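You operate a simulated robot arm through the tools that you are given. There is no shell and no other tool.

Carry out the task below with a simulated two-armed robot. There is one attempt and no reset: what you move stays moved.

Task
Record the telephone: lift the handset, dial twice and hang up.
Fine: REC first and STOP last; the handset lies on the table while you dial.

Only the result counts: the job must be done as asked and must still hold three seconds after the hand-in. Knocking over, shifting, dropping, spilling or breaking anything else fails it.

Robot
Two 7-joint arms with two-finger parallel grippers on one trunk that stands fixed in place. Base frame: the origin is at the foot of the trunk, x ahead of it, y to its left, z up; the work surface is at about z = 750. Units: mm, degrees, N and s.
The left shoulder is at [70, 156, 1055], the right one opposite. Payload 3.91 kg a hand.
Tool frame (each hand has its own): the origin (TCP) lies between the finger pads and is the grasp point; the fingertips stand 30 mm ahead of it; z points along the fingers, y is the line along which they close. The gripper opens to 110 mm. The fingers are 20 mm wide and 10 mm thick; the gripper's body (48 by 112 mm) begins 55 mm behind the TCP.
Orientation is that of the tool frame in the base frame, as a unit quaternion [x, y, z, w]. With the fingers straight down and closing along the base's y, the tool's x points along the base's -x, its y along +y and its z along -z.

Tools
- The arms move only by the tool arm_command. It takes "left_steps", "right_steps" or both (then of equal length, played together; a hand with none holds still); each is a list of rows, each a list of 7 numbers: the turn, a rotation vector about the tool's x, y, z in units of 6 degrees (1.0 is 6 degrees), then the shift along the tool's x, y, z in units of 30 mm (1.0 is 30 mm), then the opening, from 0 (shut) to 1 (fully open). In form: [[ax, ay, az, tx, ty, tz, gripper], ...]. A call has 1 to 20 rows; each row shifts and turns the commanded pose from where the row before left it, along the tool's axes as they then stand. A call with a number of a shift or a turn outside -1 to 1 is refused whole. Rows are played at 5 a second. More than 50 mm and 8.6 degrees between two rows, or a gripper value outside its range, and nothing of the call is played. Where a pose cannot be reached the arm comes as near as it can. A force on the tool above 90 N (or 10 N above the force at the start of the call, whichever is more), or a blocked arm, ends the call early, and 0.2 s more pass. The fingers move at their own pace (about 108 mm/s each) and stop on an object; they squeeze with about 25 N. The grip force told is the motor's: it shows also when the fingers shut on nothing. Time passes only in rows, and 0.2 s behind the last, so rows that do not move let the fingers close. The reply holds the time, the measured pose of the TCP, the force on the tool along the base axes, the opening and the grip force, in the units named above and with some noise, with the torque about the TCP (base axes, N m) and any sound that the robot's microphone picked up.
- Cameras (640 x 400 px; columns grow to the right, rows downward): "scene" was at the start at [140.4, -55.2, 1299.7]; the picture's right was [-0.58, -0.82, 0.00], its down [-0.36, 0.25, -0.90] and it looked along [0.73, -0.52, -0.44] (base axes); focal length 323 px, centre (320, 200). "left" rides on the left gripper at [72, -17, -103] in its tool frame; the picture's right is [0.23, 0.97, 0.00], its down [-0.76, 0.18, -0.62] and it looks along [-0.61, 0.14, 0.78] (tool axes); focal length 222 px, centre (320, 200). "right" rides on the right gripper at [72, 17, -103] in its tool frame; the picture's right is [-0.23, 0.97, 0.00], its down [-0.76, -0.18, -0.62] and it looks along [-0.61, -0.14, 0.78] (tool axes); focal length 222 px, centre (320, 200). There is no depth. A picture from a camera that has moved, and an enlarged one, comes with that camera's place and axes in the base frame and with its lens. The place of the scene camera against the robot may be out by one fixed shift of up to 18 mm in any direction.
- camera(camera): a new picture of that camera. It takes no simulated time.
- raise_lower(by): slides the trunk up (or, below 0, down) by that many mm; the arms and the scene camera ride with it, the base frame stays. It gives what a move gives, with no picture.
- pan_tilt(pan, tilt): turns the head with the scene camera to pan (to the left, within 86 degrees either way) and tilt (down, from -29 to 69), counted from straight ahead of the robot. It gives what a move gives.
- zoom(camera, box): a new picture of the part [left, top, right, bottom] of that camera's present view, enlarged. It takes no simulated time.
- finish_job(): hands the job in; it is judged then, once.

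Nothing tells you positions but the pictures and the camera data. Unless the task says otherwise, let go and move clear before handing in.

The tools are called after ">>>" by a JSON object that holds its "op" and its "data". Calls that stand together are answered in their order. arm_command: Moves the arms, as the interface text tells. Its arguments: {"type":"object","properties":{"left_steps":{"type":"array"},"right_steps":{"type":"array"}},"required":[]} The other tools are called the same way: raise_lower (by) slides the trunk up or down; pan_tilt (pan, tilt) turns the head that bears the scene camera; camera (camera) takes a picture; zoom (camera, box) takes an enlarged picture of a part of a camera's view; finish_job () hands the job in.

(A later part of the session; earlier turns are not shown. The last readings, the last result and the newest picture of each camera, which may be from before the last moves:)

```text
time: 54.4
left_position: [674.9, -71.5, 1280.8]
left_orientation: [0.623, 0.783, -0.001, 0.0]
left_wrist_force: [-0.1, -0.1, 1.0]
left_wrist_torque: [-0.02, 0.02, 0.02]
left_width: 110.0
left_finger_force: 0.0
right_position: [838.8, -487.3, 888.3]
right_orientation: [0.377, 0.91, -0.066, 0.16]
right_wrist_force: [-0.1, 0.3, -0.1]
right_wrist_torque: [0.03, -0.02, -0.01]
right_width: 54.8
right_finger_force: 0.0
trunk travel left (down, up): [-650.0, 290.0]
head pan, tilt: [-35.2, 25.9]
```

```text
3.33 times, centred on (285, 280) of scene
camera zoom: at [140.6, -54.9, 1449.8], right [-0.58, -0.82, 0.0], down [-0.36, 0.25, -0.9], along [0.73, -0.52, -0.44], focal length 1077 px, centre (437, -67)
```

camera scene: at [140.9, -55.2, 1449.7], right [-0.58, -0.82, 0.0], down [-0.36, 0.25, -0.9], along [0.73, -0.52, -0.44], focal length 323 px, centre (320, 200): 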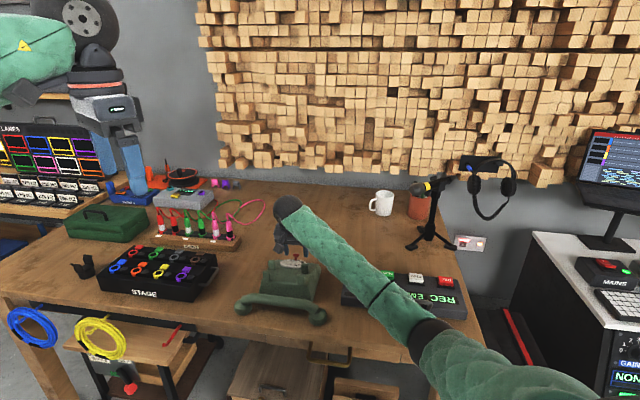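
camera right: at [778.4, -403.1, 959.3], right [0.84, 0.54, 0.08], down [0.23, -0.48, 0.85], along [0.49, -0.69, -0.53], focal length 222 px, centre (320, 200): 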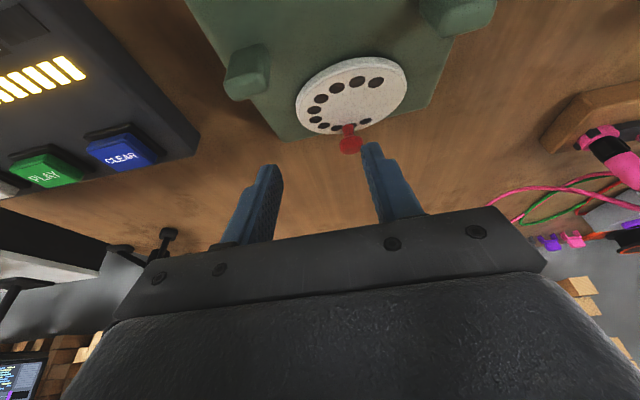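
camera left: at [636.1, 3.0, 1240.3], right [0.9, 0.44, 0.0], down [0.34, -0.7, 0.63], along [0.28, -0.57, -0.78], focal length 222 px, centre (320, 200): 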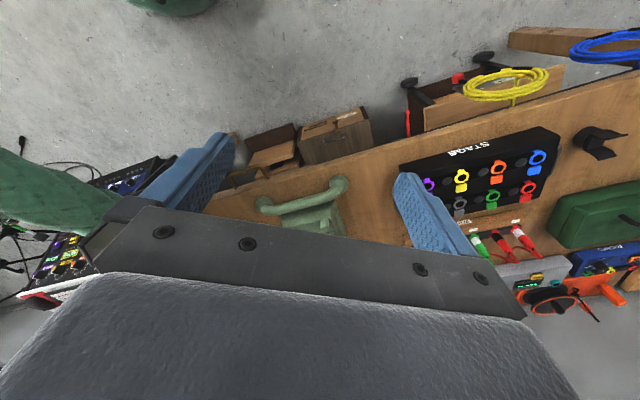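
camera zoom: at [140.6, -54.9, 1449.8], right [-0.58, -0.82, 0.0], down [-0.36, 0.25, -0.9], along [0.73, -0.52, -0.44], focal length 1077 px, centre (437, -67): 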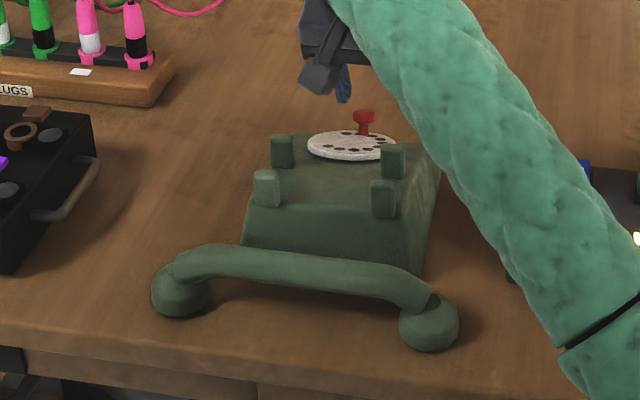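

>>> {"op": "arm_command", "data": {"right_steps": [[0, 0, 0, 0, 0, 0, 0.5], [0, 0, 0, 0, 0, 0, 0.5], [0, 0, 0, 0, 0, 0, 0.5], [0, 0, 0, 0, 0, 0, 0.5], [0, 0, 0, 0, 0, 0, 0.5]]}}

>>> {"op": "zoom", "data": {"camera": "right", "box": [0, 0, 200, 200]}}

```text
time: 55.5
left_position: [674.4, -71.2, 1281.9]
left_orientation: [0.622, 0.783, -0.001, 0.0]
left_wrist_force: [0.3, -0.6, -0.7]
left_wrist_torque: [0.02, 0.02, 0.0]
left_width: 110.0
left_finger_force: 0.1
right_position: [839.3, -487.6, 886.1]
right_orientation: [0.377, 0.91, -0.067, 0.161]
right_wrist_force: [-1.1, -0.5, 0.0]
right_wrist_torque: [0.01, -0.01, 0.01]
right_width: 55.0
right_finger_force: 0.0
trunk travel left (down, up): [-650.0, 290.0]
head pan, tilt: [-35.2, 25.9]
```

```text
2.00 times, centred on (100, 100) of right
camera zoom: at [778.5, -403.3, 959.0], right [0.84, 0.54, 0.08], down [0.23, -0.48, 0.85], along [0.49, -0.69, -0.53], focal length 444 px, centre (760, 400)
```

zoom: 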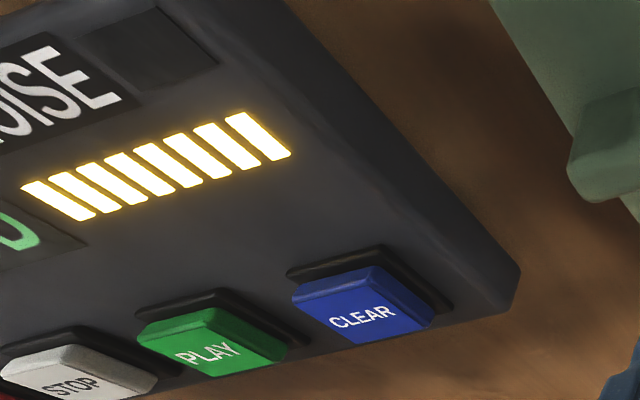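

The bars hold steady and the noise lamp is dark, so the first dialling is registered. The phone shifted a few mm earlier, so I'll return to the same viewing pose as before to re-measure the knob.

>>> {"op": "arm_command", "data": {"right_steps": [[0, 0, 0, -0.375, 0.545, 0.135, 0.5], [0, 0, 0, -0.375, 0.545, 0.135, 0.5]]}}

>>> {"op": "zoom", "data": {"camera": "right", "box": [220, 0, 420, 170]}}

>>> {"op": "camera", "data": {"camera": "right"}}

```text
time: 56.1
left_position: [674.0, -71.1, 1281.0]
left_orientation: [0.621, 0.784, -0.001, 0.0]
left_wrist_force: [0.4, 0.4, 0.3]
left_wrist_torque: [0.03, 0.0, -0.04]
left_width: 110.0
left_finger_force: 0.0
right_position: [878.3, -482.0, 889.9]
right_orientation: [0.378, 0.909, -0.067, 0.161]
right_wrist_force: [0.1, -0.7, -0.8]
right_wrist_torque: [0.0, 0.04, 0.0]
right_width: 55.1
right_finger_force: 0.1
trunk travel left (down, up): [-650.0, 290.0]
head pan, tilt: [-35.2, 25.9]
```

```text
2.35 times, centred on (320, 85) of right
camera zoom: at [819.0, -397.9, 960.0], right [0.84, 0.54, 0.08], down [0.23, -0.48, 0.85], along [0.49, -0.69, -0.53], focal length 523 px, centre (320, 471)
```

zoom: 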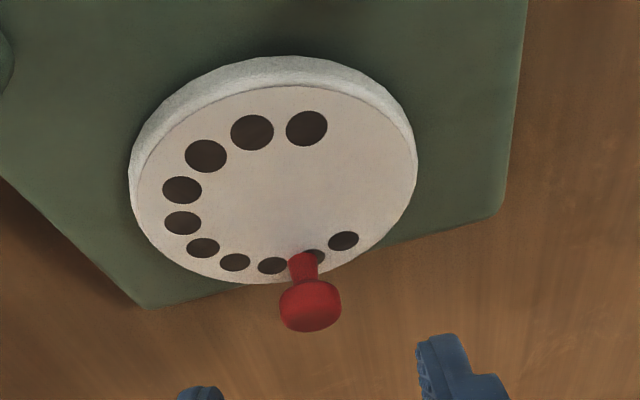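

```text
taken
camera right: at [819.0, -397.9, 960.0], right [0.84, 0.54, 0.08], down [0.23, -0.48, 0.85], along [0.49, -0.69, -0.53], focal length 222 px, centre (320, 200)
```

right: 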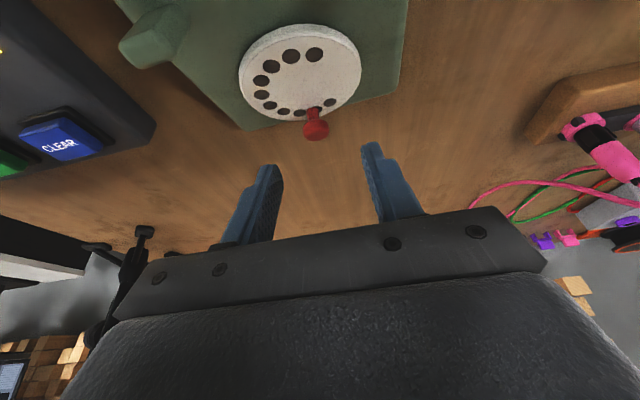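

The knob is within about 2 mm of before, at (896, -503, 808). I'll descend onto it again for the second dial.

>>> {"op": "arm_command", "data": {"right_steps": [[0, 0, 0, 0.02, -0.03, 0.6, 0.5], [0, 0, 0, 0.02, -0.03, 0.6, 0.5], [0, 0, 0, 0.02, -0.02, 0.55, 0.5], [0, 0, 0, 0.02, 0, 0.4, 0.45], [0, 0, 0, 0, 0, 0, 0.35], [0, 0, 0, 0, 0, 0, 0.3]]}}

>>> {"op": "zoom", "data": {"camera": "right", "box": [220, 50, 420, 220]}}

>>> {"op": "zoom", "data": {"camera": "scene", "box": [240, 190, 490, 340]}}

```text
time: 57.5
left_position: [675.0, -72.2, 1282.1]
left_orientation: [0.622, 0.783, -0.002, 0.0]
left_wrist_force: [-1.1, -0.1, 0.7]
left_wrist_torque: [-0.01, -0.02, 0.03]
left_width: 109.9
left_finger_force: 0.0
right_position: [890.5, -499.3, 825.6]
right_orientation: [0.377, 0.91, -0.067, 0.161]
right_wrist_force: [4.3, -1.9, 2.5]
right_wrist_torque: [-0.09, -0.13, -0.05]
right_width: 34.4
right_finger_force: 1.3
trunk travel left (down, up): [-650.0, 290.0]
head pan, tilt: [-35.2, 25.9]
```

```text
2.35 times, centred on (320, 135) of right
camera zoom: at [830.0, -415.0, 897.0], right [0.84, 0.54, 0.08], down [0.23, -0.48, 0.85], along [0.49, -0.69, -0.53], focal length 523 px, centre (320, 353)
```

zoom: 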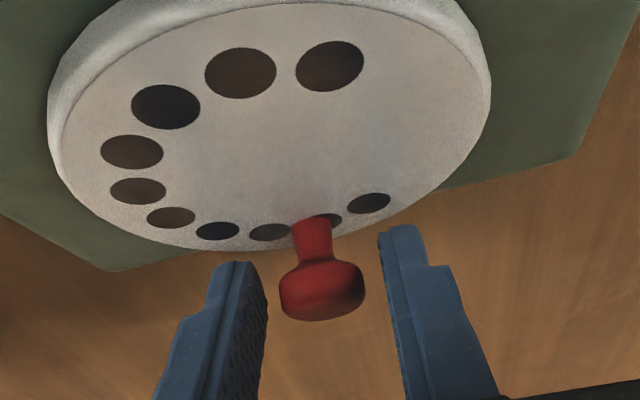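

```text
2.56 times, centred on (365, 265) of scene
camera zoom: at [140.9, -55.2, 1449.7], right [-0.58, -0.82, 0.0], down [-0.36, 0.25, -0.9], along [0.73, -0.52, -0.44], focal length 828 px, centre (205, 34)
```

zoom: 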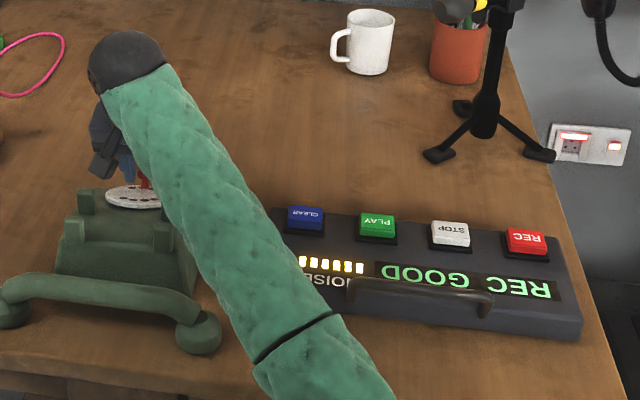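

There's a light touch of about 5 N, probably the right fingertip on the dial plate. I'll back off 3 mm along the fingers.

>>> {"op": "arm_command", "data": {"right_steps": [[0, 0, 0, 0, 0, -0.1, 0.3]]}}

>>> {"op": "zoom", "data": {"camera": "right", "box": [220, 50, 420, 220]}}

```text
time: 58.0
left_position: [674.2, -71.7, 1281.4]
left_orientation: [0.622, 0.783, -0.001, 0.0]
left_wrist_force: [0.6, -0.5, 0.5]
left_wrist_torque: [-0.02, -0.02, 0.0]
left_width: 110.1
left_finger_force: 0.0
right_position: [888.8, -497.5, 828.0]
right_orientation: [0.377, 0.91, -0.066, 0.159]
right_wrist_force: [-0.4, -0.5, -1.2]
right_wrist_torque: [0.03, 0.02, 0.02]
right_width: 32.8
right_finger_force: 0.1
trunk travel left (down, up): [-650.0, 290.0]
head pan, tilt: [-35.2, 25.9]
```

```text
2.35 times, centred on (320, 135) of right
camera zoom: at [828.4, -412.8, 899.7], right [0.84, 0.54, 0.08], down [0.23, -0.48, 0.85], along [0.49, -0.69, -0.53], focal length 523 px, centre (320, 353)
```

zoom: 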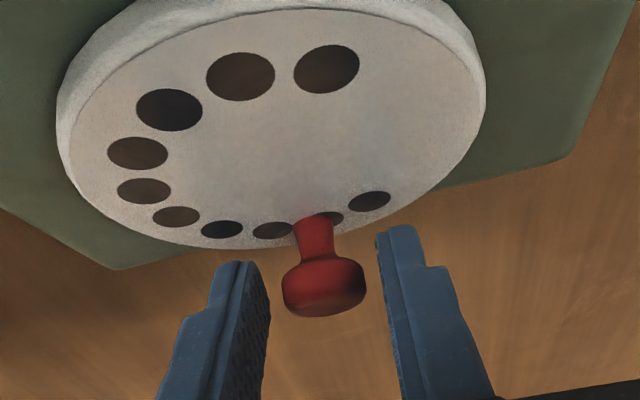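

Contact-free now, with the same geometry as the first time. Starting the second dial turn.

>>> {"op": "arm_command", "data": {"right_steps": [[0, 0, 0, 0, 0, -0.02, 0.25], [0, 0, 0, 0, 0, 0, 0.23], [0, 0, 0, 0.0114, -0.1753, -0.0102, 0.225], [0, 0, 0, 0.0339, -0.17, -0.0304, 0.225], [0, 0, 0, 0.0553, -0.1595, -0.0497, 0.225], [0, 0, 0, 0.0751, -0.1442, -0.0674, 0.225]]}}

>>> {"op": "zoom", "data": {"camera": "right", "box": [220, 50, 420, 220]}}

>>> {"op": "zoom", "data": {"camera": "scene", "box": [240, 190, 360, 310]}}

```text
time: 59.4
left_position: [675.7, -71.8, 1281.9]
left_orientation: [0.621, 0.784, -0.001, 0.0]
left_wrist_force: [0.7, -0.3, -0.7]
left_wrist_torque: [0.0, 0.04, 0.02]
left_width: 110.2
left_finger_force: 0.1
right_position: [871.0, -507.5, 831.6]
right_orientation: [0.377, 0.91, -0.067, 0.161]
right_wrist_force: [0.2, 0.4, 0.3]
right_wrist_torque: [0.01, 0.01, -0.01]
right_width: 25.2
right_finger_force: 0.0
trunk travel left (down, up): [-650.0, 290.0]
head pan, tilt: [-35.2, 25.9]
```

```text
2.35 times, centred on (320, 135) of right
camera zoom: at [810.8, -422.1, 904.0], right [0.84, 0.54, 0.08], down [0.23, -0.48, 0.85], along [0.49, -0.69, -0.53], focal length 523 px, centre (320, 353)
```

zoom: 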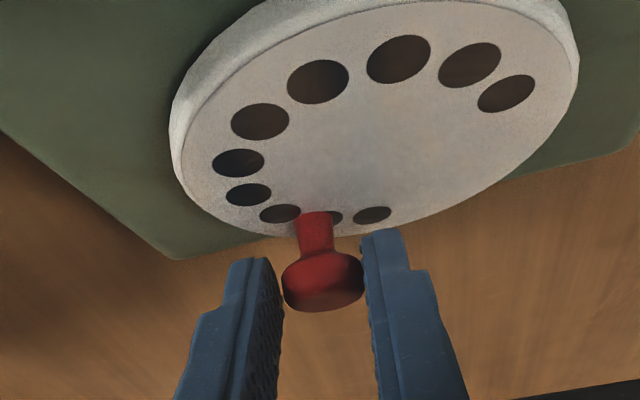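

```text
3.33 times, centred on (300, 250) of scene
camera zoom: at [140.6, -55.1, 1449.8], right [-0.58, -0.82, 0.0], down [-0.36, 0.25, -0.9], along [0.73, -0.52, -0.44], focal length 1077 px, centre (387, 33)
```

zoom: 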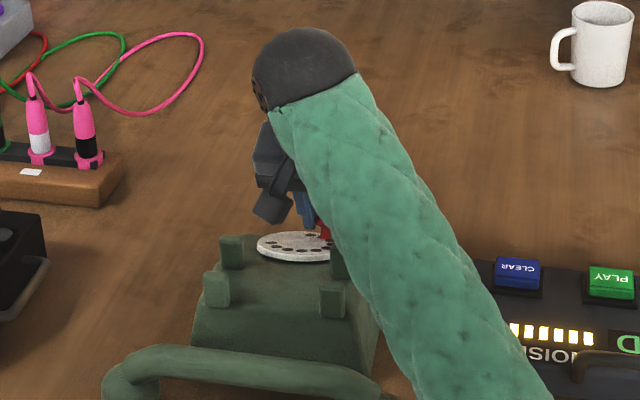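

The dial turns as before and the phone is still. Continuing to the far point.

>>> {"op": "arm_command", "data": {"right_steps": [[0, 0, 0, 0.0926, -0.1245, -0.0831, 0.225], [0, 0, 0, 0.1073, -0.101, -0.0963, 0.225], [0, 0, 0, 0.1187, -0.0744, -0.1066, 0.225], [0, 0, 0, 0.1265, -0.0455, -0.1136, 0.225]]}}

>>> {"op": "zoom", "data": {"camera": "right", "box": [220, 50, 420, 220]}}

>>> {"op": "zoom", "data": {"camera": "scene", "box": [240, 190, 360, 310]}}

```text
time: 60.4
left_position: [674.4, -70.0, 1281.3]
left_orientation: [0.622, 0.783, -0.002, 0.0]
left_wrist_force: [0.3, 0.1, 1.0]
left_wrist_torque: [-0.01, 0.02, 0.02]
left_width: 110.1
left_finger_force: 0.0
right_position: [850.8, -501.8, 837.6]
right_orientation: [0.377, 0.91, -0.066, 0.16]
right_wrist_force: [0.4, -0.1, -0.1]
right_wrist_torque: [0.02, 0.01, 0.04]
right_width: 25.0
right_finger_force: 0.4
trunk travel left (down, up): [-650.0, 290.0]
head pan, tilt: [-35.2, 25.9]
```

```text
2.35 times, centred on (320, 135) of right
camera zoom: at [791.4, -417.4, 910.5], right [0.84, 0.54, 0.08], down [0.23, -0.48, 0.85], along [0.49, -0.69, -0.53], focal length 523 px, centre (320, 353)
```

zoom: 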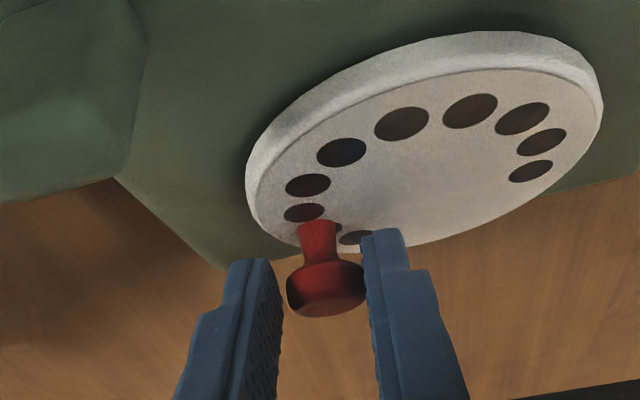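

```text
3.33 times, centred on (300, 250) of scene
camera zoom: at [140.7, -55.0, 1449.8], right [-0.58, -0.82, 0.0], down [-0.36, 0.25, -0.9], along [0.73, -0.52, -0.44], focal length 1077 px, centre (387, 33)
```

zoom: 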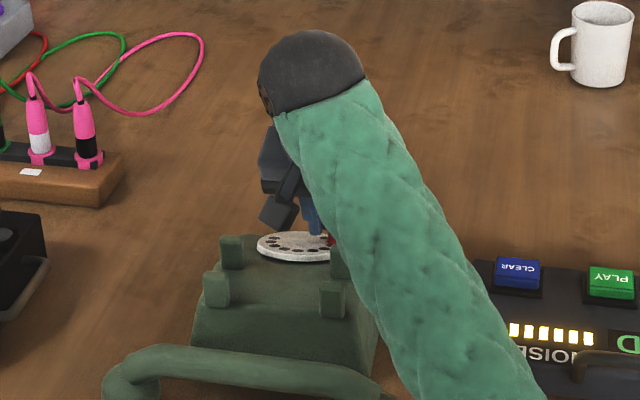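

>>> {"op": "arm_command", "data": {"right_steps": [[0, 0, 0, 0.06, -0.04, -0.054, 0.225], [0, 0, 0, 0, -0.03, 0, 0.225]]}}

>>> {"op": "zoom", "data": {"camera": "right", "box": [220, 50, 420, 220]}}

```text
time: 61.0
left_position: [674.3, -72.0, 1280.8]
left_orientation: [0.622, 0.783, 0.0, 0.0]
left_wrist_force: [0.0, 0.0, 1.1]
left_wrist_torque: [0.0, 0.01, -0.02]
left_width: 109.8
left_finger_force: 0.0
right_position: [849.6, -499.5, 839.7]
right_orientation: [0.377, 0.91, -0.067, 0.161]
right_wrist_force: [1.7, 2.1, -0.2]
right_wrist_torque: [0.07, 0.0, 0.01]
right_width: 25.7
right_finger_force: 1.0
trunk travel left (down, up): [-650.0, 290.0]
head pan, tilt: [-35.2, 25.9]
```

```text
2.35 times, centred on (320, 135) of right
camera zoom: at [788.8, -416.8, 911.6], right [0.84, 0.54, 0.08], down [0.23, -0.48, 0.85], along [0.49, -0.69, -0.53], focal length 523 px, centre (320, 353)
```

zoom: 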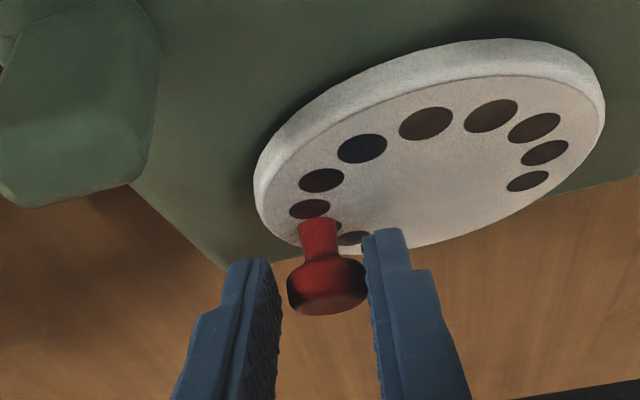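

The dial is at about 80° now, at least as far as the first time. I'll slip off and let it run back.

>>> {"op": "arm_command", "data": {"right_steps": [[0, 0, 0, 0, 0.03, -0.2, 0.225], [0, 0, 0, 0, 0, -0.9, 0.225], [0, 0, 0, 0, 0, -0.9, 0.3], [0, 0, 0, 0, 0, -0.3, 0.4], [0, 0, 0, 0, 0, 0, 0.5], [0, 0, 0, 0, 0, 0, 0.5]]}}

>>> {"op": "camera", "data": {"camera": "right"}}

>>> {"op": "zoom", "data": {"camera": "scene", "box": [220, 200, 490, 350]}}

```text
time: 62.4
left_position: [673.6, -70.7, 1281.1]
left_orientation: [0.622, 0.783, -0.001, -0.001]
left_wrist_force: [-0.7, -0.5, 0.4]
left_wrist_torque: [0.0, 0.0, 0.02]
left_width: 110.0
left_finger_force: 0.1
right_position: [831.7, -486.1, 905.2]
right_orientation: [0.376, 0.91, -0.067, 0.16]
right_wrist_force: [0.6, 0.0, 0.5]
right_wrist_torque: [0.01, 0.01, -0.02]
right_width: 55.2
right_finger_force: 0.2
trunk travel left (down, up): [-650.0, 290.0]
head pan, tilt: [-35.2, 25.9]
```

```text
taken
camera right: at [771.8, -401.4, 977.3], right [0.84, 0.54, 0.08], down [0.23, -0.48, 0.85], along [0.49, -0.69, -0.53], focal length 222 px, centre (320, 200)
```

right: 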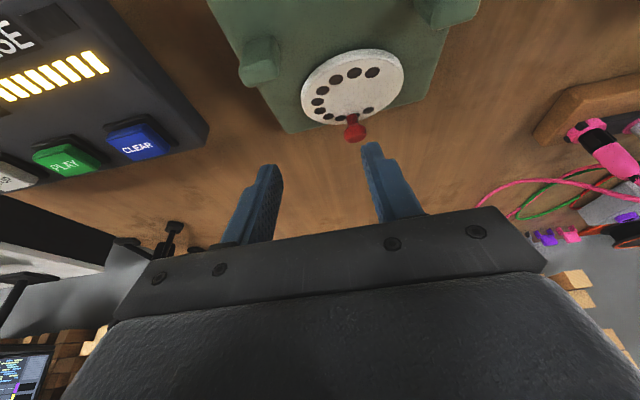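

```text
2.37 times, centred on (355, 275) of scene
camera zoom: at [140.7, -55.1, 1449.7], right [-0.58, -0.82, 0.0], down [-0.36, 0.25, -0.9], along [0.73, -0.52, -0.44], focal length 766 px, centre (237, 22)
```

zoom: 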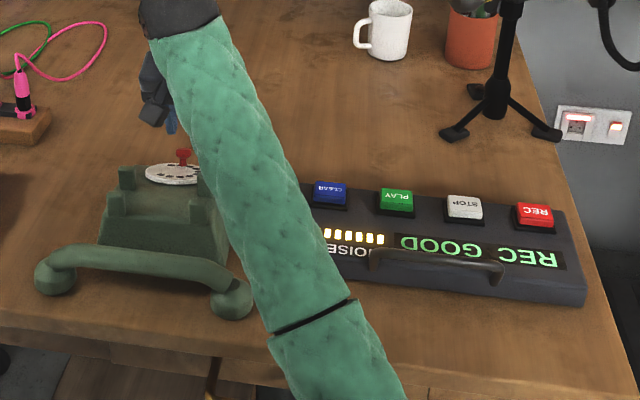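

Both dial turns are done, the dial is back at rest and the display still reads GOOD. Now I'll rise, straighten the hand and go back over the handset.

>>> {"op": "arm_command", "data": {"right_steps": [[0, 0, 0, -0.27, 0, -0.73, 0.5], [0, 0, 0, -0.27, 0, -0.73, 0.5], [0, 0, 0, -0.27, 0, -0.73, 0.5], [0, 0.833, 0, 0, 0, 0, 0.5], [0, 0.833, 0, 0, 0, 0, 0.5], [0, 0.833, 0, 0, 0, 0, 0.5], [0, 0.833, 0, 0, 0, 0, 0.5], [0, 0, 0, 0.828, 0.2017, 0, 0.5], [0, 0, 0, 0.828, 0.2017, 0, 0.5], [0, 0, 0, 0.828, 0.2017, 0, 0.5], [0, 0, 0, 0.828, 0.2017, 0, 0.5], [0, 0, 0, 0.828, 0.2017, 0, 0.5], [0, 0, 0, 0.828, 0.2017, 0, 0.5]]}}

>>> {"op": "camera", "data": {"camera": "right"}}

>>> {"op": "camera", "data": {"camera": "scene"}}

```text
time: 65.2
left_position: [674.6, -71.3, 1281.8]
left_orientation: [0.621, 0.784, -0.002, 0.0]
left_wrist_force: [-0.7, -0.4, -0.4]
left_wrist_torque: [-0.02, -0.03, -0.01]
left_width: 109.9
left_finger_force: 0.1
right_position: [754.1, -354.4, 975.4]
right_orientation: [0.384, 0.924, 0.0, 0.0]
right_wrist_force: [-0.4, 0.2, -0.3]
right_wrist_torque: [0.0, 0.0, -0.01]
right_width: 54.7
right_finger_force: 0.0
trunk travel left (down, up): [-650.0, 290.0]
head pan, tilt: [-35.2, 25.9]
```

```text
taken
camera right: at [715.6, -291.8, 1078.5], right [0.85, 0.53, 0.0], down [0.41, -0.66, 0.62], along [0.33, -0.53, -0.78], focal length 222 px, centre (320, 200)
```

right: 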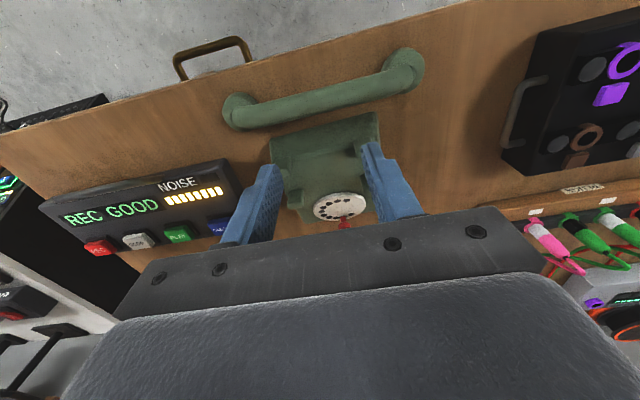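

```text
taken
camera scene: at [140.5, -54.8, 1449.8], right [-0.58, -0.82, 0.0], down [-0.36, 0.25, -0.9], along [0.73, -0.52, -0.44], focal length 323 px, centre (320, 200)
```

scene: 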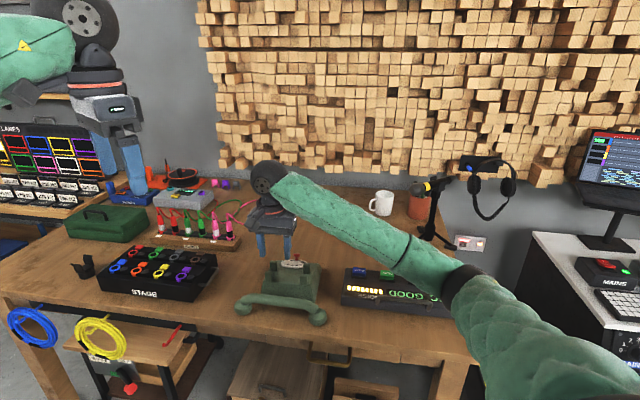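

This view shows the cradle and the handset well. I'll zoom in to measure the prongs' new position.

>>> {"op": "zoom", "data": {"camera": "right", "box": [210, 30, 450, 240]}}

>>> {"op": "zoom", "data": {"camera": "scene", "box": [220, 240, 350, 340]}}

```text
1.90 times, centred on (330, 135) of right
camera zoom: at [715.6, -291.8, 1078.5], right [0.85, 0.53, 0.0], down [0.41, -0.66, 0.62], along [0.33, -0.53, -0.78], focal length 423 px, centre (301, 324)
```

zoom: 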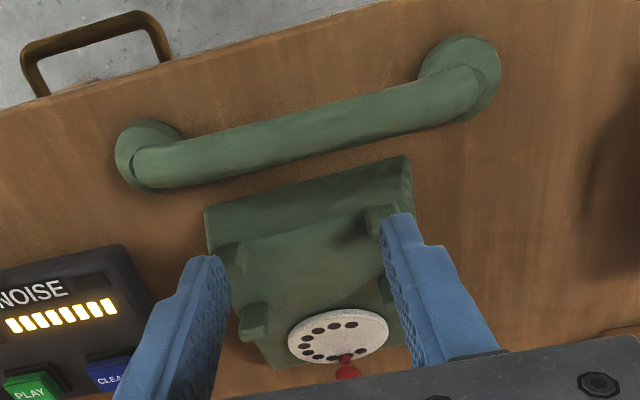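

```text
4.00 times, centred on (285, 290) of scene
camera zoom: at [140.5, -54.8, 1449.8], right [-0.58, -0.82, 0.0], down [-0.36, 0.25, -0.9], along [0.73, -0.52, -0.44], focal length 1293 px, centre (460, -160)
```

zoom: 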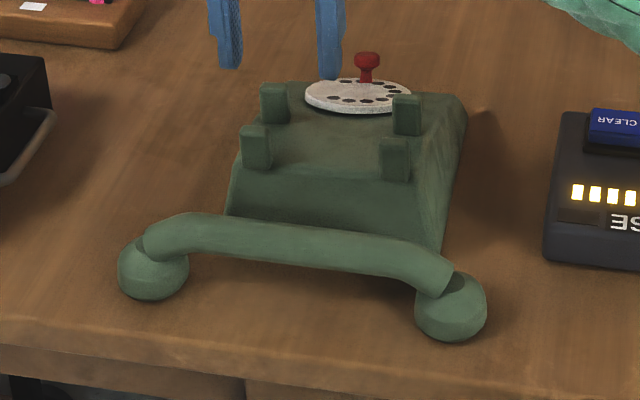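

The phone has moved only about 5 mm and turned about 2.5°. I'll rotate the hand back across the handset and measure the cradle from there too.

>>> {"op": "arm_command", "data": {"right_steps": [[0, 0, -1, 0, 0, 0, 0.5], [0, 0, -1, 0, 0, 0, 0.5], [0, 0, -1, 0, 0, 0, 0.5], [0, 0, -1, 0, 0, 0, 0.5], [0, 0, -1, 0, 0, 0, 0.5], [0, 0, -1, 0, 0, 0, 0.5], [0, 0, -1, 0, 0, 0, 0.5], [0, 0, -1, 0, 0, 0, 0.5], [0, 0, -1, 0, 0, 0, 0.5], [0, 0, -1, 0, 0, 0, 0.5], [0, 0, -1, 0, 0, 0, 0.5], [0, 0, -1, 0, 0, 0, 0.5], [0, 0, -1, 0, 0, 0, 0.5], [0, 0, -1, 0, 0, 0, 0.5], [0, 0, -1, 0, 0, 0, 0.5]]}}

>>> {"op": "camera", "data": {"camera": "right"}}

>>> {"op": "zoom", "data": {"camera": "right", "box": [120, 0, 400, 220]}}

```text
time: 68.3
left_position: [674.8, -72.3, 1280.5]
left_orientation: [0.622, 0.783, -0.001, 0.0]
left_wrist_force: [-0.7, -0.2, 0.8]
left_wrist_torque: [0.0, 0.03, 0.03]
left_width: 110.1
left_finger_force: 0.0
right_position: [754.1, -354.4, 975.9]
right_orientation: [-0.384, 0.923, 0.0, 0.0]
right_wrist_force: [0.1, 0.0, -0.3]
right_wrist_torque: [0.02, -0.02, -0.05]
right_width: 54.9
right_finger_force: 0.1
trunk travel left (down, up): [-650.0, 290.0]
head pan, tilt: [-35.2, 25.9]
```

```text
taken
camera right: at [691.5, -394.0, 1078.0], right [-0.53, 0.85, 0.0], down [0.66, 0.41, 0.62], along [0.53, 0.33, -0.78], focal length 222 px, centre (320, 200)
```

right: 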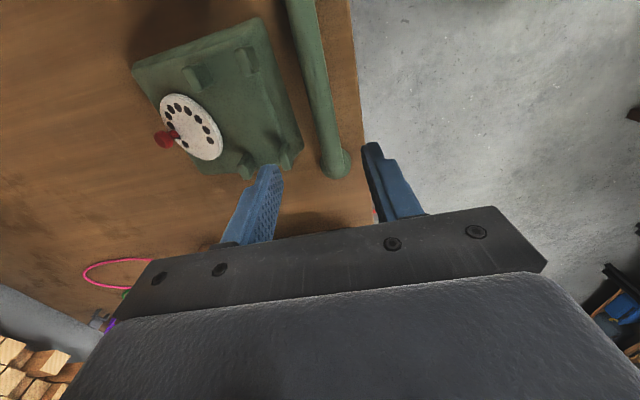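

```text
1.82 times, centred on (260, 110) of right
camera zoom: at [691.5, -394.0, 1078.0], right [-0.53, 0.85, 0.0], down [0.66, 0.41, 0.62], along [0.53, 0.33, -0.78], focal length 404 px, centre (429, 364)
```

zoom: 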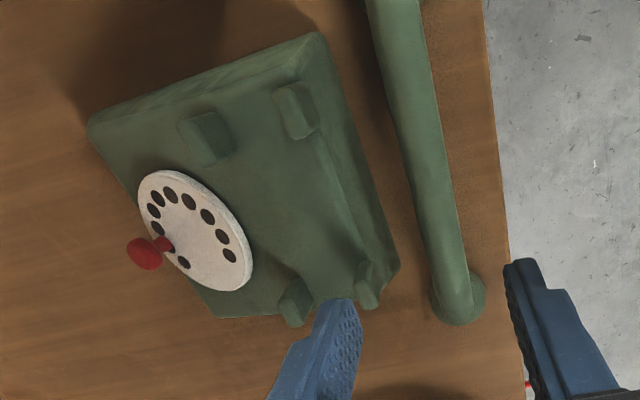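

>>> {"op": "zoom", "data": {"camera": "right", "box": [130, 10, 330, 185]}}

```text
2.29 times, centred on (230, 98) of right
camera zoom: at [691.5, -394.0, 1078.0], right [-0.53, 0.85, 0.0], down [0.66, 0.41, 0.62], along [0.53, 0.33, -0.78], focal length 508 px, centre (526, 434)
```

zoom: 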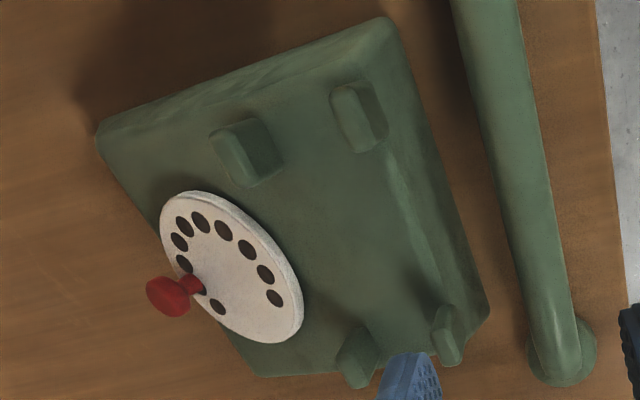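

The cradle's new centre is about (802.5, -416.7) with its axis near 47.5°, and the handset is still under the gripper. I'll descend on the bar, with the opening slightly narrower to stay clear of the phone.

>>> {"op": "arm_command", "data": {"right_steps": [[0, 0, 0, 0, 0, 0.9, 0.42], [0, 0, 0, 0, 0, 0.9, 0.42], [0, 0, 0, 0, 0, 0.9, 0.42], [0, 0, 0, 0, 0, 0.9, 0.42], [0, 0, 0, 0, 0, 0.7, 0.42], [0, 0, 0, 0, 0, 0.4, 0.42]]}}

>>> {"op": "zoom", "data": {"camera": "right", "box": [180, 0, 460, 250]}}

>>> {"op": "zoom", "data": {"camera": "scene", "box": [220, 240, 350, 340]}}

```text
time: 69.8
left_position: [674.5, -71.4, 1280.7]
left_orientation: [0.622, 0.783, -0.001, 0.0]
left_wrist_force: [-0.6, 0.4, 0.0]
left_wrist_torque: [-0.01, 0.01, -0.01]
left_width: 109.8
left_finger_force: 0.0
right_position: [753.6, -353.1, 833.7]
right_orientation: [-0.383, 0.924, 0.0, 0.0]
right_wrist_force: [0.4, 0.1, -0.2]
right_wrist_torque: [0.0, 0.01, 0.02]
right_width: 46.1
right_finger_force: 0.1
trunk travel left (down, up): [-650.0, 290.0]
head pan, tilt: [-35.2, 25.9]
```

```text
1.60 times, centred on (320, 125) of right
camera zoom: at [690.5, -393.4, 936.7], right [-0.53, 0.85, 0.0], down [0.66, 0.41, 0.62], along [0.53, 0.33, -0.78], focal length 355 px, centre (320, 320)
```

zoom: 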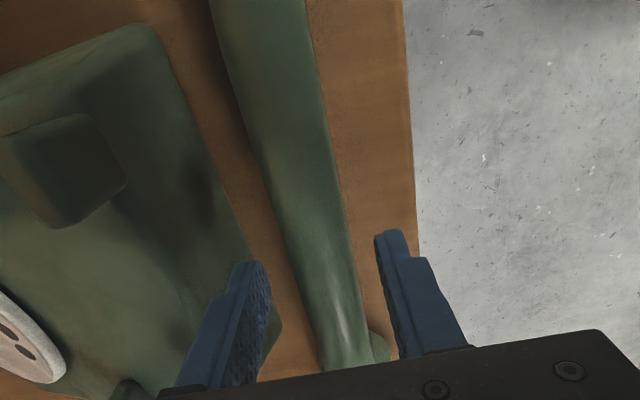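

```text
4.00 times, centred on (285, 290) of scene
camera zoom: at [140.8, -55.3, 1449.7], right [-0.58, -0.82, 0.0], down [-0.36, 0.25, -0.9], along [0.73, -0.52, -0.44], focal length 1293 px, centre (460, -160)
```

zoom: 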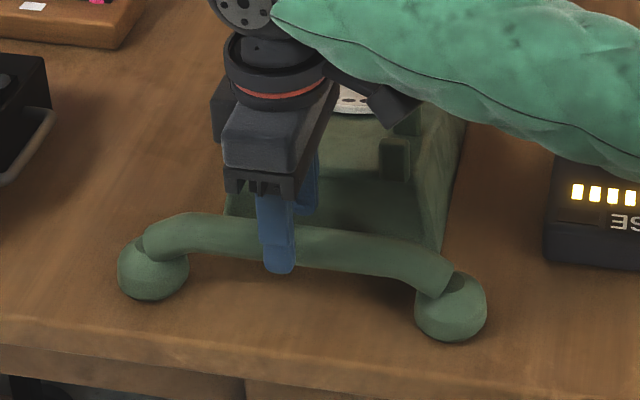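

>>> {"op": "arm_command", "data": {"right_steps": [[0, 0, 0, 0, 0, 0.3, 0.42], [0, 0, 0, 0, 0, 0.28, 0.42], [0, 0, 0, 0, 0, 0, 0.36], [0, 0, 0, 0, 0, 0, 0.31], [0, 0, 0, 0, 0, 0, 0.28]]}}

>>> {"op": "zoom", "data": {"camera": "right", "box": [180, 0, 460, 250]}}

```text
time: 71.0
left_position: [674.8, -72.4, 1282.0]
left_orientation: [0.622, 0.783, -0.001, 0.0]
left_wrist_force: [0.4, -0.2, 0.0]
left_wrist_torque: [-0.03, -0.01, 0.01]
left_width: 110.1
left_finger_force: 0.1
right_position: [753.8, -353.2, 816.2]
right_orientation: [-0.383, 0.924, 0.0, -0.001]
right_wrist_force: [0.1, -0.2, 0.1]
right_wrist_torque: [-0.01, 0.04, 0.0]
right_width: 30.7
right_finger_force: 0.0
trunk travel left (down, up): [-650.0, 290.0]
head pan, tilt: [-35.2, 25.9]
```

```text
1.60 times, centred on (320, 125) of right
camera zoom: at [690.9, -393.3, 918.9], right [-0.53, 0.85, 0.0], down [0.66, 0.41, 0.62], along [0.53, 0.33, -0.78], focal length 355 px, centre (320, 320)
```

zoom: 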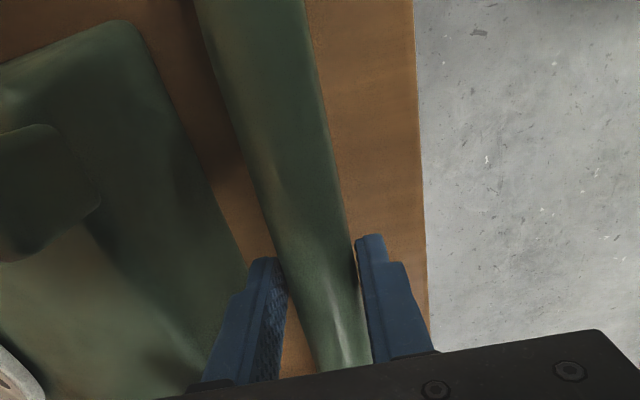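

The bar is neatly between the pads. I'll close and lift gently.

>>> {"op": "arm_command", "data": {"right_steps": [[0, 0, 0, 0, 0, 0, 0.2], [0, 0, 0, 0, 0, 0, 0], [0, 0, 0, 0, 0, 0, 0], [0, 0, 0, 0, 0, -0.1, 0], [0, 0, 0, 0, 0, -0.15, 0]]}}

>>> {"op": "zoom", "data": {"camera": "scene", "box": [220, 240, 350, 340]}}

```text
time: 72.2
left_position: [674.5, -72.1, 1281.2]
left_orientation: [0.622, 0.783, -0.001, 0.0]
left_wrist_force: [0.3, 0.1, -0.4]
left_wrist_torque: [0.01, -0.02, 0.0]
left_width: 110.0
left_finger_force: 0.0
right_position: [753.6, -353.9, 823.2]
right_orientation: [-0.383, 0.924, 0.0, 0.0]
right_wrist_force: [0.5, 0.0, -1.9]
right_wrist_torque: [0.05, 0.0, 0.02]
right_width: 27.6
right_finger_force: 24.6
trunk travel left (down, up): [-650.0, 290.0]
head pan, tilt: [-35.2, 25.9]
```

```text
4.00 times, centred on (285, 290) of scene
camera zoom: at [140.7, -55.2, 1449.7], right [-0.58, -0.82, 0.0], down [-0.36, 0.25, -0.9], along [0.73, -0.52, -0.44], focal length 1293 px, centre (460, -160)
```

zoom: 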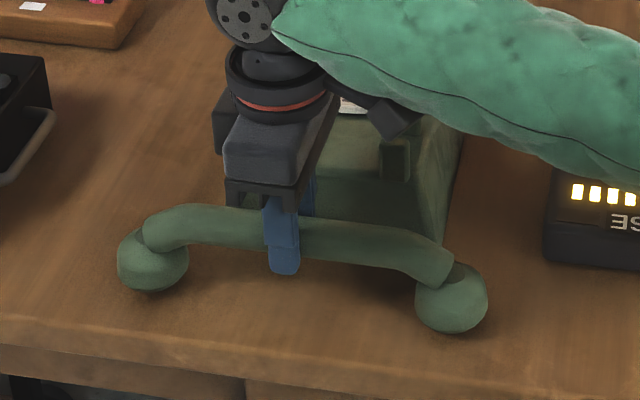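

The handset is lifted. I'll raise it well above the prongs, move it over the cradle, and turn it 2.5° to match the phone's new angle.

>>> {"op": "arm_command", "data": {"right_steps": [[0, 0, 0, 0, 0, -0.3, 0], [0, 0, 0, 0, 0, -0.6, 0], [0, 0, 0, 0, 0, -0.7, 0], [0, 0, 0, 0, 0, -0.7, 0], [0, 0, 0, 0, 0, -0.7, 0], [0, 0, 0, 0, 0, -0.7, 0], [0, 0, 0, 0.047, -0.3, 0, 0], [0, 0, 0, 0.047, -0.48, 0, 0], [0, 0, 0, 0.047, -0.48, 0, 0], [0, 0, 0, 0.047, -0.48, 0, 0], [0, 0, 0, 0.047, -0.48, 0, 0], [0, 0, 0, 0.047, -0.43, 0, 0], [0, 0, -0.42, 0, 0, 0, 0]]}}

>>> {"op": "camera", "data": {"camera": "right"}}

>>> {"op": "zoom", "data": {"camera": "scene", "box": [220, 200, 350, 310]}}

>>> {"op": "camera", "data": {"camera": "left"}}

```text
time: 75.0
left_position: [675.4, -72.7, 1281.8]
left_orientation: [0.622, 0.783, -0.001, 0.001]
left_wrist_force: [0.1, 0.2, 0.8]
left_wrist_torque: [0.02, 0.03, 0.01]
left_width: 109.9
left_finger_force: 0.2
right_position: [803.6, -414.4, 935.0]
right_orientation: [-0.403, 0.915, -0.001, 0.0]
right_wrist_force: [0.2, 0.2, -2.2]
right_wrist_torque: [-0.01, 0.01, 0.0]
right_width: 27.9
right_finger_force: 25.0
trunk travel left (down, up): [-650.0, 290.0]
head pan, tilt: [-35.2, 25.9]
```

```text
taken
camera right: at [743.4, -457.8, 1037.6], right [-0.56, 0.83, 0.0], down [0.65, 0.44, 0.62], along [0.51, 0.35, -0.78], focal length 222 px, centre (320, 200)
```

right: 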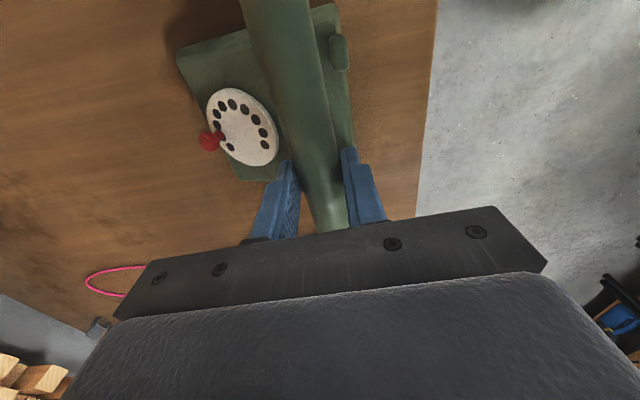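

```text
3.64 times, centred on (285, 255) of scene
camera zoom: at [140.7, -55.1, 1449.7], right [-0.58, -0.82, 0.0], down [-0.36, 0.25, -0.9], along [0.73, -0.52, -0.44], focal length 1175 px, centre (447, 0)
```

zoom: 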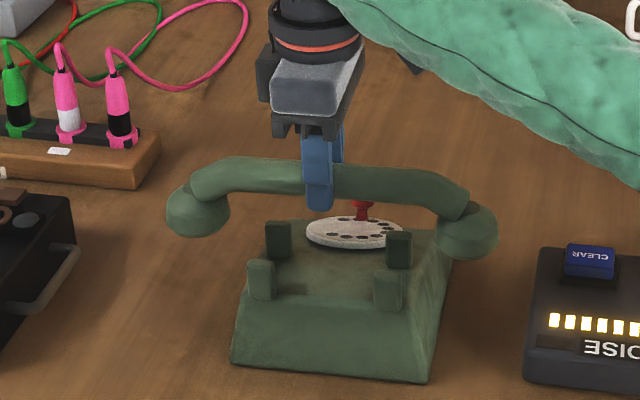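

```text
taken
camera left: at [642.4, -3.9, 1384.8], right [0.9, 0.44, 0.0], down [0.35, -0.7, 0.62], along [0.27, -0.56, -0.78], focal length 222 px, centre (320, 200)
```

left: 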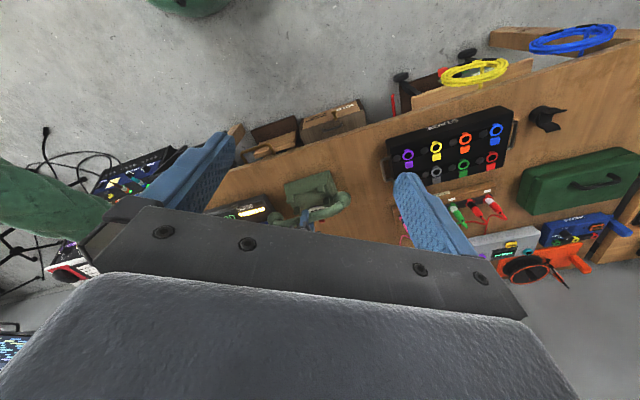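

The handset hangs over the cradle, aligned to about 1–2 mm and 1°. I'll lower it to just above the prongs and check the fit from both cameras.

>>> {"op": "arm_command", "data": {"right_steps": [[0, 0, 0, 0, -0.05, 0.4, 0], [0, 0, 0, 0, 0, 0.5, 0], [0, 0, 0, 0, 0, 0.4, 0]]}}

>>> {"op": "zoom", "data": {"camera": "right", "box": [180, 0, 460, 250]}}

>>> {"op": "zoom", "data": {"camera": "scene", "box": [235, 225, 335, 305]}}

>>> {"op": "zoom", "data": {"camera": "left", "box": [260, 150, 380, 240]}}

```text
time: 75.8
left_position: [675.5, -72.2, 1280.8]
left_orientation: [0.623, 0.783, -0.001, 0.0]
left_wrist_force: [0.9, 0.4, 0.5]
left_wrist_torque: [0.0, -0.01, 0.01]
left_width: 110.0
left_finger_force: 0.1
right_position: [807.5, -417.1, 895.0]
right_orientation: [-0.403, 0.915, 0.001, 0.0]
right_wrist_force: [0.5, -0.3, -1.4]
right_wrist_torque: [-0.03, 0.01, 0.0]
right_width: 27.8
right_finger_force: 25.2
trunk travel left (down, up): [-650.0, 290.0]
head pan, tilt: [-35.2, 25.9]
```

```text
1.60 times, centred on (320, 125) of right
camera zoom: at [745.0, -460.2, 997.5], right [-0.56, 0.83, 0.0], down [0.65, 0.44, 0.62], along [0.51, 0.35, -0.78], focal length 355 px, centre (320, 320)
```

zoom: 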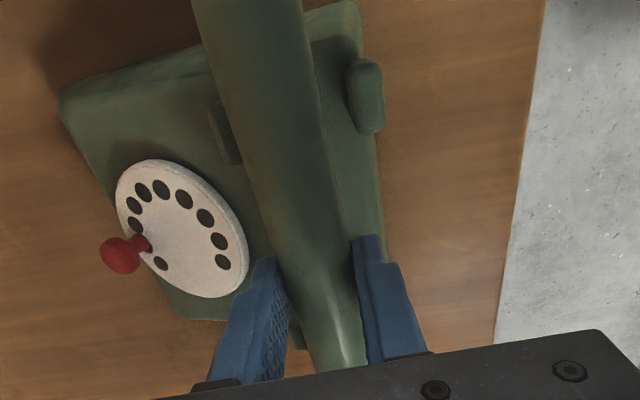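

```text
5.00 times, centred on (285, 265) of scene
camera zoom: at [141.0, -55.5, 1449.7], right [-0.58, -0.82, 0.0], down [-0.36, 0.25, -0.9], along [0.73, -0.52, -0.44], focal length 1616 px, centre (495, -125)
```

zoom: 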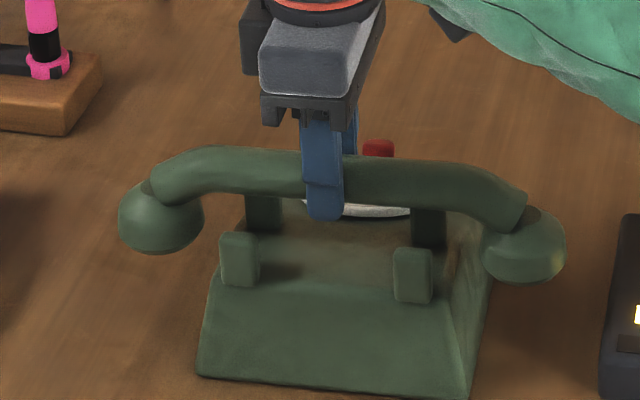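

```text
4.44 times, centred on (320, 195) of left
camera zoom: at [642.7, -4.2, 1384.7], right [0.9, 0.44, 0.0], down [0.35, -0.7, 0.62], along [0.27, -0.56, -0.78], focal length 987 px, centre (320, 222)
```

zoom: 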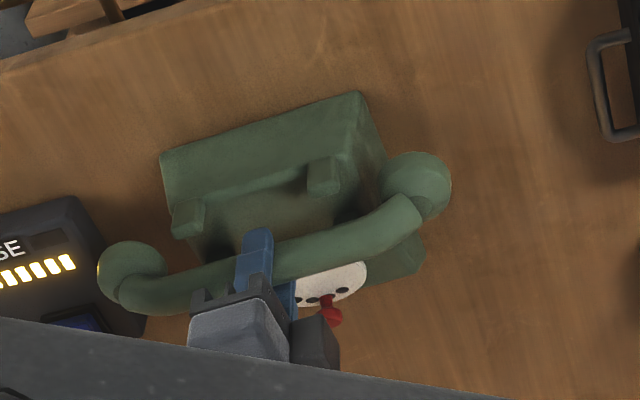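

From the wrist view the bar sits about 3.5 mm too far toward the dial side. I'll correct that and look again more closely.

>>> {"op": "arm_command", "data": {"right_steps": [[0, 0, 0, 0, 0.11, 0, 0], [0, 0, 0, 0, 0, 0, 0], [0, 0, 0, 0, 0, 0, 0]]}}

>>> {"op": "zoom", "data": {"camera": "right", "box": [230, 0, 390, 120]}}

>>> {"op": "zoom", "data": {"camera": "scene", "box": [245, 230, 325, 300]}}

```text
time: 76.5
left_position: [674.4, -70.8, 1282.5]
left_orientation: [0.622, 0.783, -0.001, 0.0]
left_wrist_force: [0.4, 1.0, 0.7]
left_wrist_torque: [0.01, 0.02, 0.0]
left_width: 109.9
left_finger_force: 0.1
right_position: [803.5, -414.3, 896.1]
right_orientation: [-0.402, 0.916, 0.0, 0.0]
right_wrist_force: [-0.7, 0.0, -0.6]
right_wrist_torque: [0.01, 0.03, 0.01]
right_width: 27.8
right_finger_force: 24.7
trunk travel left (down, up): [-650.0, 290.0]
head pan, tilt: [-35.2, 25.9]
```

```text
3.33 times, centred on (310, 60) of right
camera zoom: at [742.7, -457.3, 998.5], right [-0.56, 0.83, 0.0], down [0.65, 0.44, 0.62], along [0.51, 0.35, -0.78], focal length 740 px, centre (353, 667)
```

zoom: 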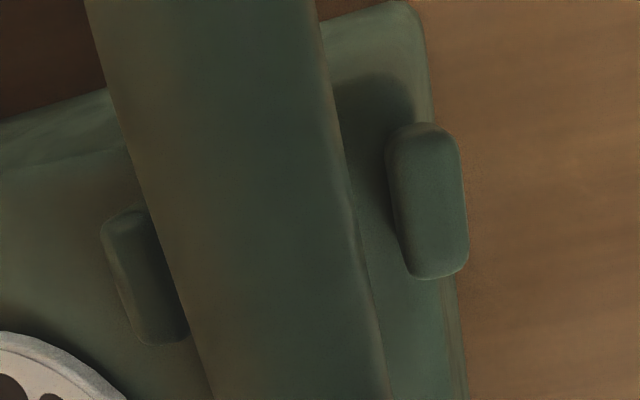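

```text
5.71 times, centred on (285, 265) of scene
camera zoom: at [140.8, -55.2, 1449.7], right [-0.58, -0.82, 0.0], down [-0.36, 0.25, -0.9], along [0.73, -0.52, -0.44], focal length 1847 px, centre (520, -171)
```

zoom: 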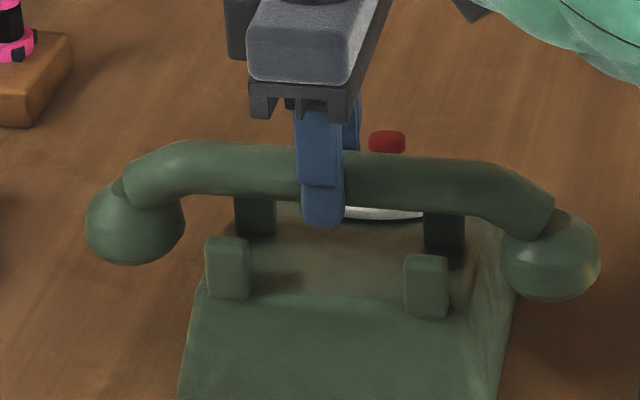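

The bar is now centred in the prong gap, within about 1 mm at the visible end with roughly 5 mm clearance each side. I'll lower it slowly into the cradle.

>>> {"op": "arm_command", "data": {"right_steps": [[0, 0, 0, 0, 0, 0.3, 0], [0, 0, 0, 0, 0, 0.3, 0], [0, 0, 0, 0, 0, 0.2, 0]]}}

>>> {"op": "zoom", "data": {"camera": "scene", "box": [245, 230, 325, 300]}}

>>> {"op": "zoom", "data": {"camera": "right", "box": [180, 0, 460, 220]}}

```text
time: 77.3
left_position: [674.6, -72.0, 1281.3]
left_orientation: [0.622, 0.783, -0.001, 0.0]
left_wrist_force: [0.2, -0.2, 0.1]
left_wrist_torque: [0.0, 0.01, 0.0]
left_width: 110.1
left_finger_force: 0.0
right_position: [802.6, -413.7, 871.8]
right_orientation: [-0.403, 0.915, 0.0, 0.0]
right_wrist_force: [-0.2, -0.6, -1.7]
right_wrist_torque: [0.0, 0.01, 0.02]
right_width: 27.3
right_finger_force: 24.5
trunk travel left (down, up): [-650.0, 290.0]
head pan, tilt: [-35.2, 25.9]
```

```text
5.71 times, centred on (285, 265) of scene
camera zoom: at [140.9, -55.3, 1449.7], right [-0.58, -0.82, 0.0], down [-0.36, 0.25, -0.9], along [0.73, -0.52, -0.44], focal length 1847 px, centre (520, -171)
```

zoom: 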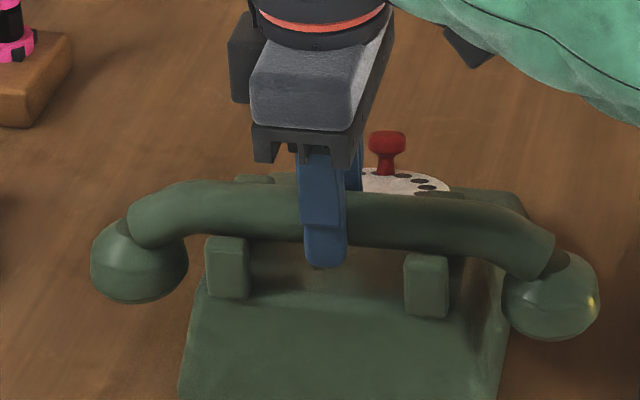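

```text
1.82 times, centred on (320, 110) of right
camera zoom: at [741.8, -456.9, 974.1], right [-0.56, 0.83, 0.0], down [0.65, 0.44, 0.62], along [0.51, 0.35, -0.78], focal length 404 px, centre (320, 364)
```

zoom: 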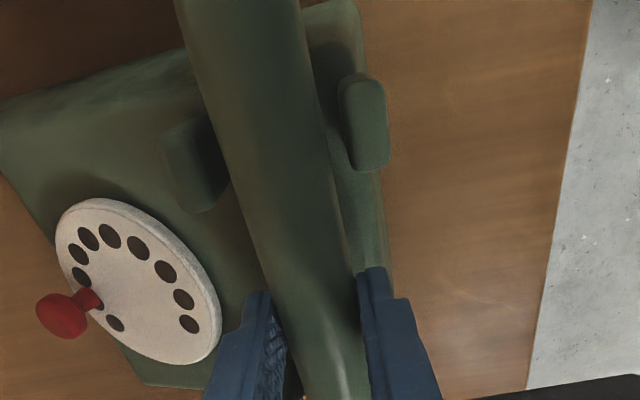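

No contact so far and the bar is entering between the prongs. Continuing down carefully.

>>> {"op": "arm_command", "data": {"right_steps": [[0, 0, 0, 0, 0, 0.15, 0], [0, 0, 0, 0, 0, 0.15, 0]]}}

>>> {"op": "zoom", "data": {"camera": "scene", "box": [245, 230, 325, 300]}}

>>> {"op": "zoom", "data": {"camera": "right", "box": [180, 0, 460, 220]}}

```text
time: 78.0
left_position: [674.4, -72.5, 1281.1]
left_orientation: [0.622, 0.783, -0.002, 0.001]
left_wrist_force: [-0.8, -0.8, 0.1]
left_wrist_torque: [0.01, 0.03, 0.01]
left_width: 110.0
left_finger_force: 0.1
right_position: [803.3, -414.4, 863.3]
right_orientation: [-0.404, 0.915, 0.0, 0.0]
right_wrist_force: [0.3, -0.1, -1.9]
right_wrist_torque: [-0.01, 0.0, 0.06]
right_width: 27.7
right_finger_force: 25.0
trunk travel left (down, up): [-650.0, 290.0]
head pan, tilt: [-35.2, 25.9]
```

```text
5.71 times, centred on (285, 265) of scene
camera zoom: at [140.9, -55.3, 1449.7], right [-0.58, -0.82, 0.0], down [-0.36, 0.25, -0.9], along [0.73, -0.52, -0.44], focal length 1847 px, centre (520, -171)
```

zoom: 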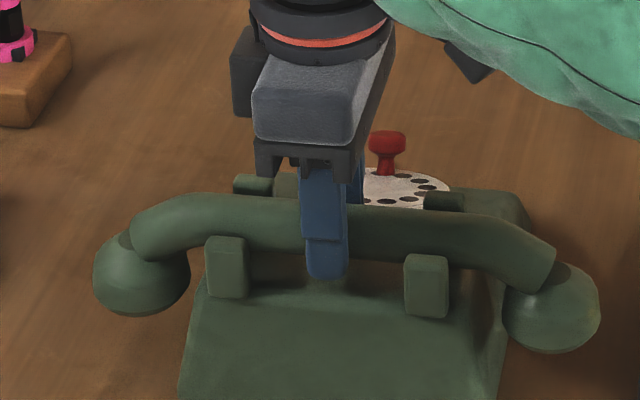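

```text
1.82 times, centred on (320, 110) of right
camera zoom: at [741.9, -457.4, 965.6], right [-0.56, 0.83, 0.0], down [0.65, 0.44, 0.62], along [0.51, 0.35, -0.78], focal length 404 px, centre (320, 364)
```

zoom: 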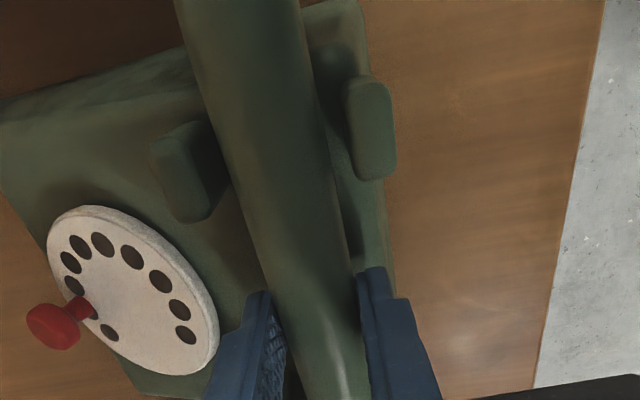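

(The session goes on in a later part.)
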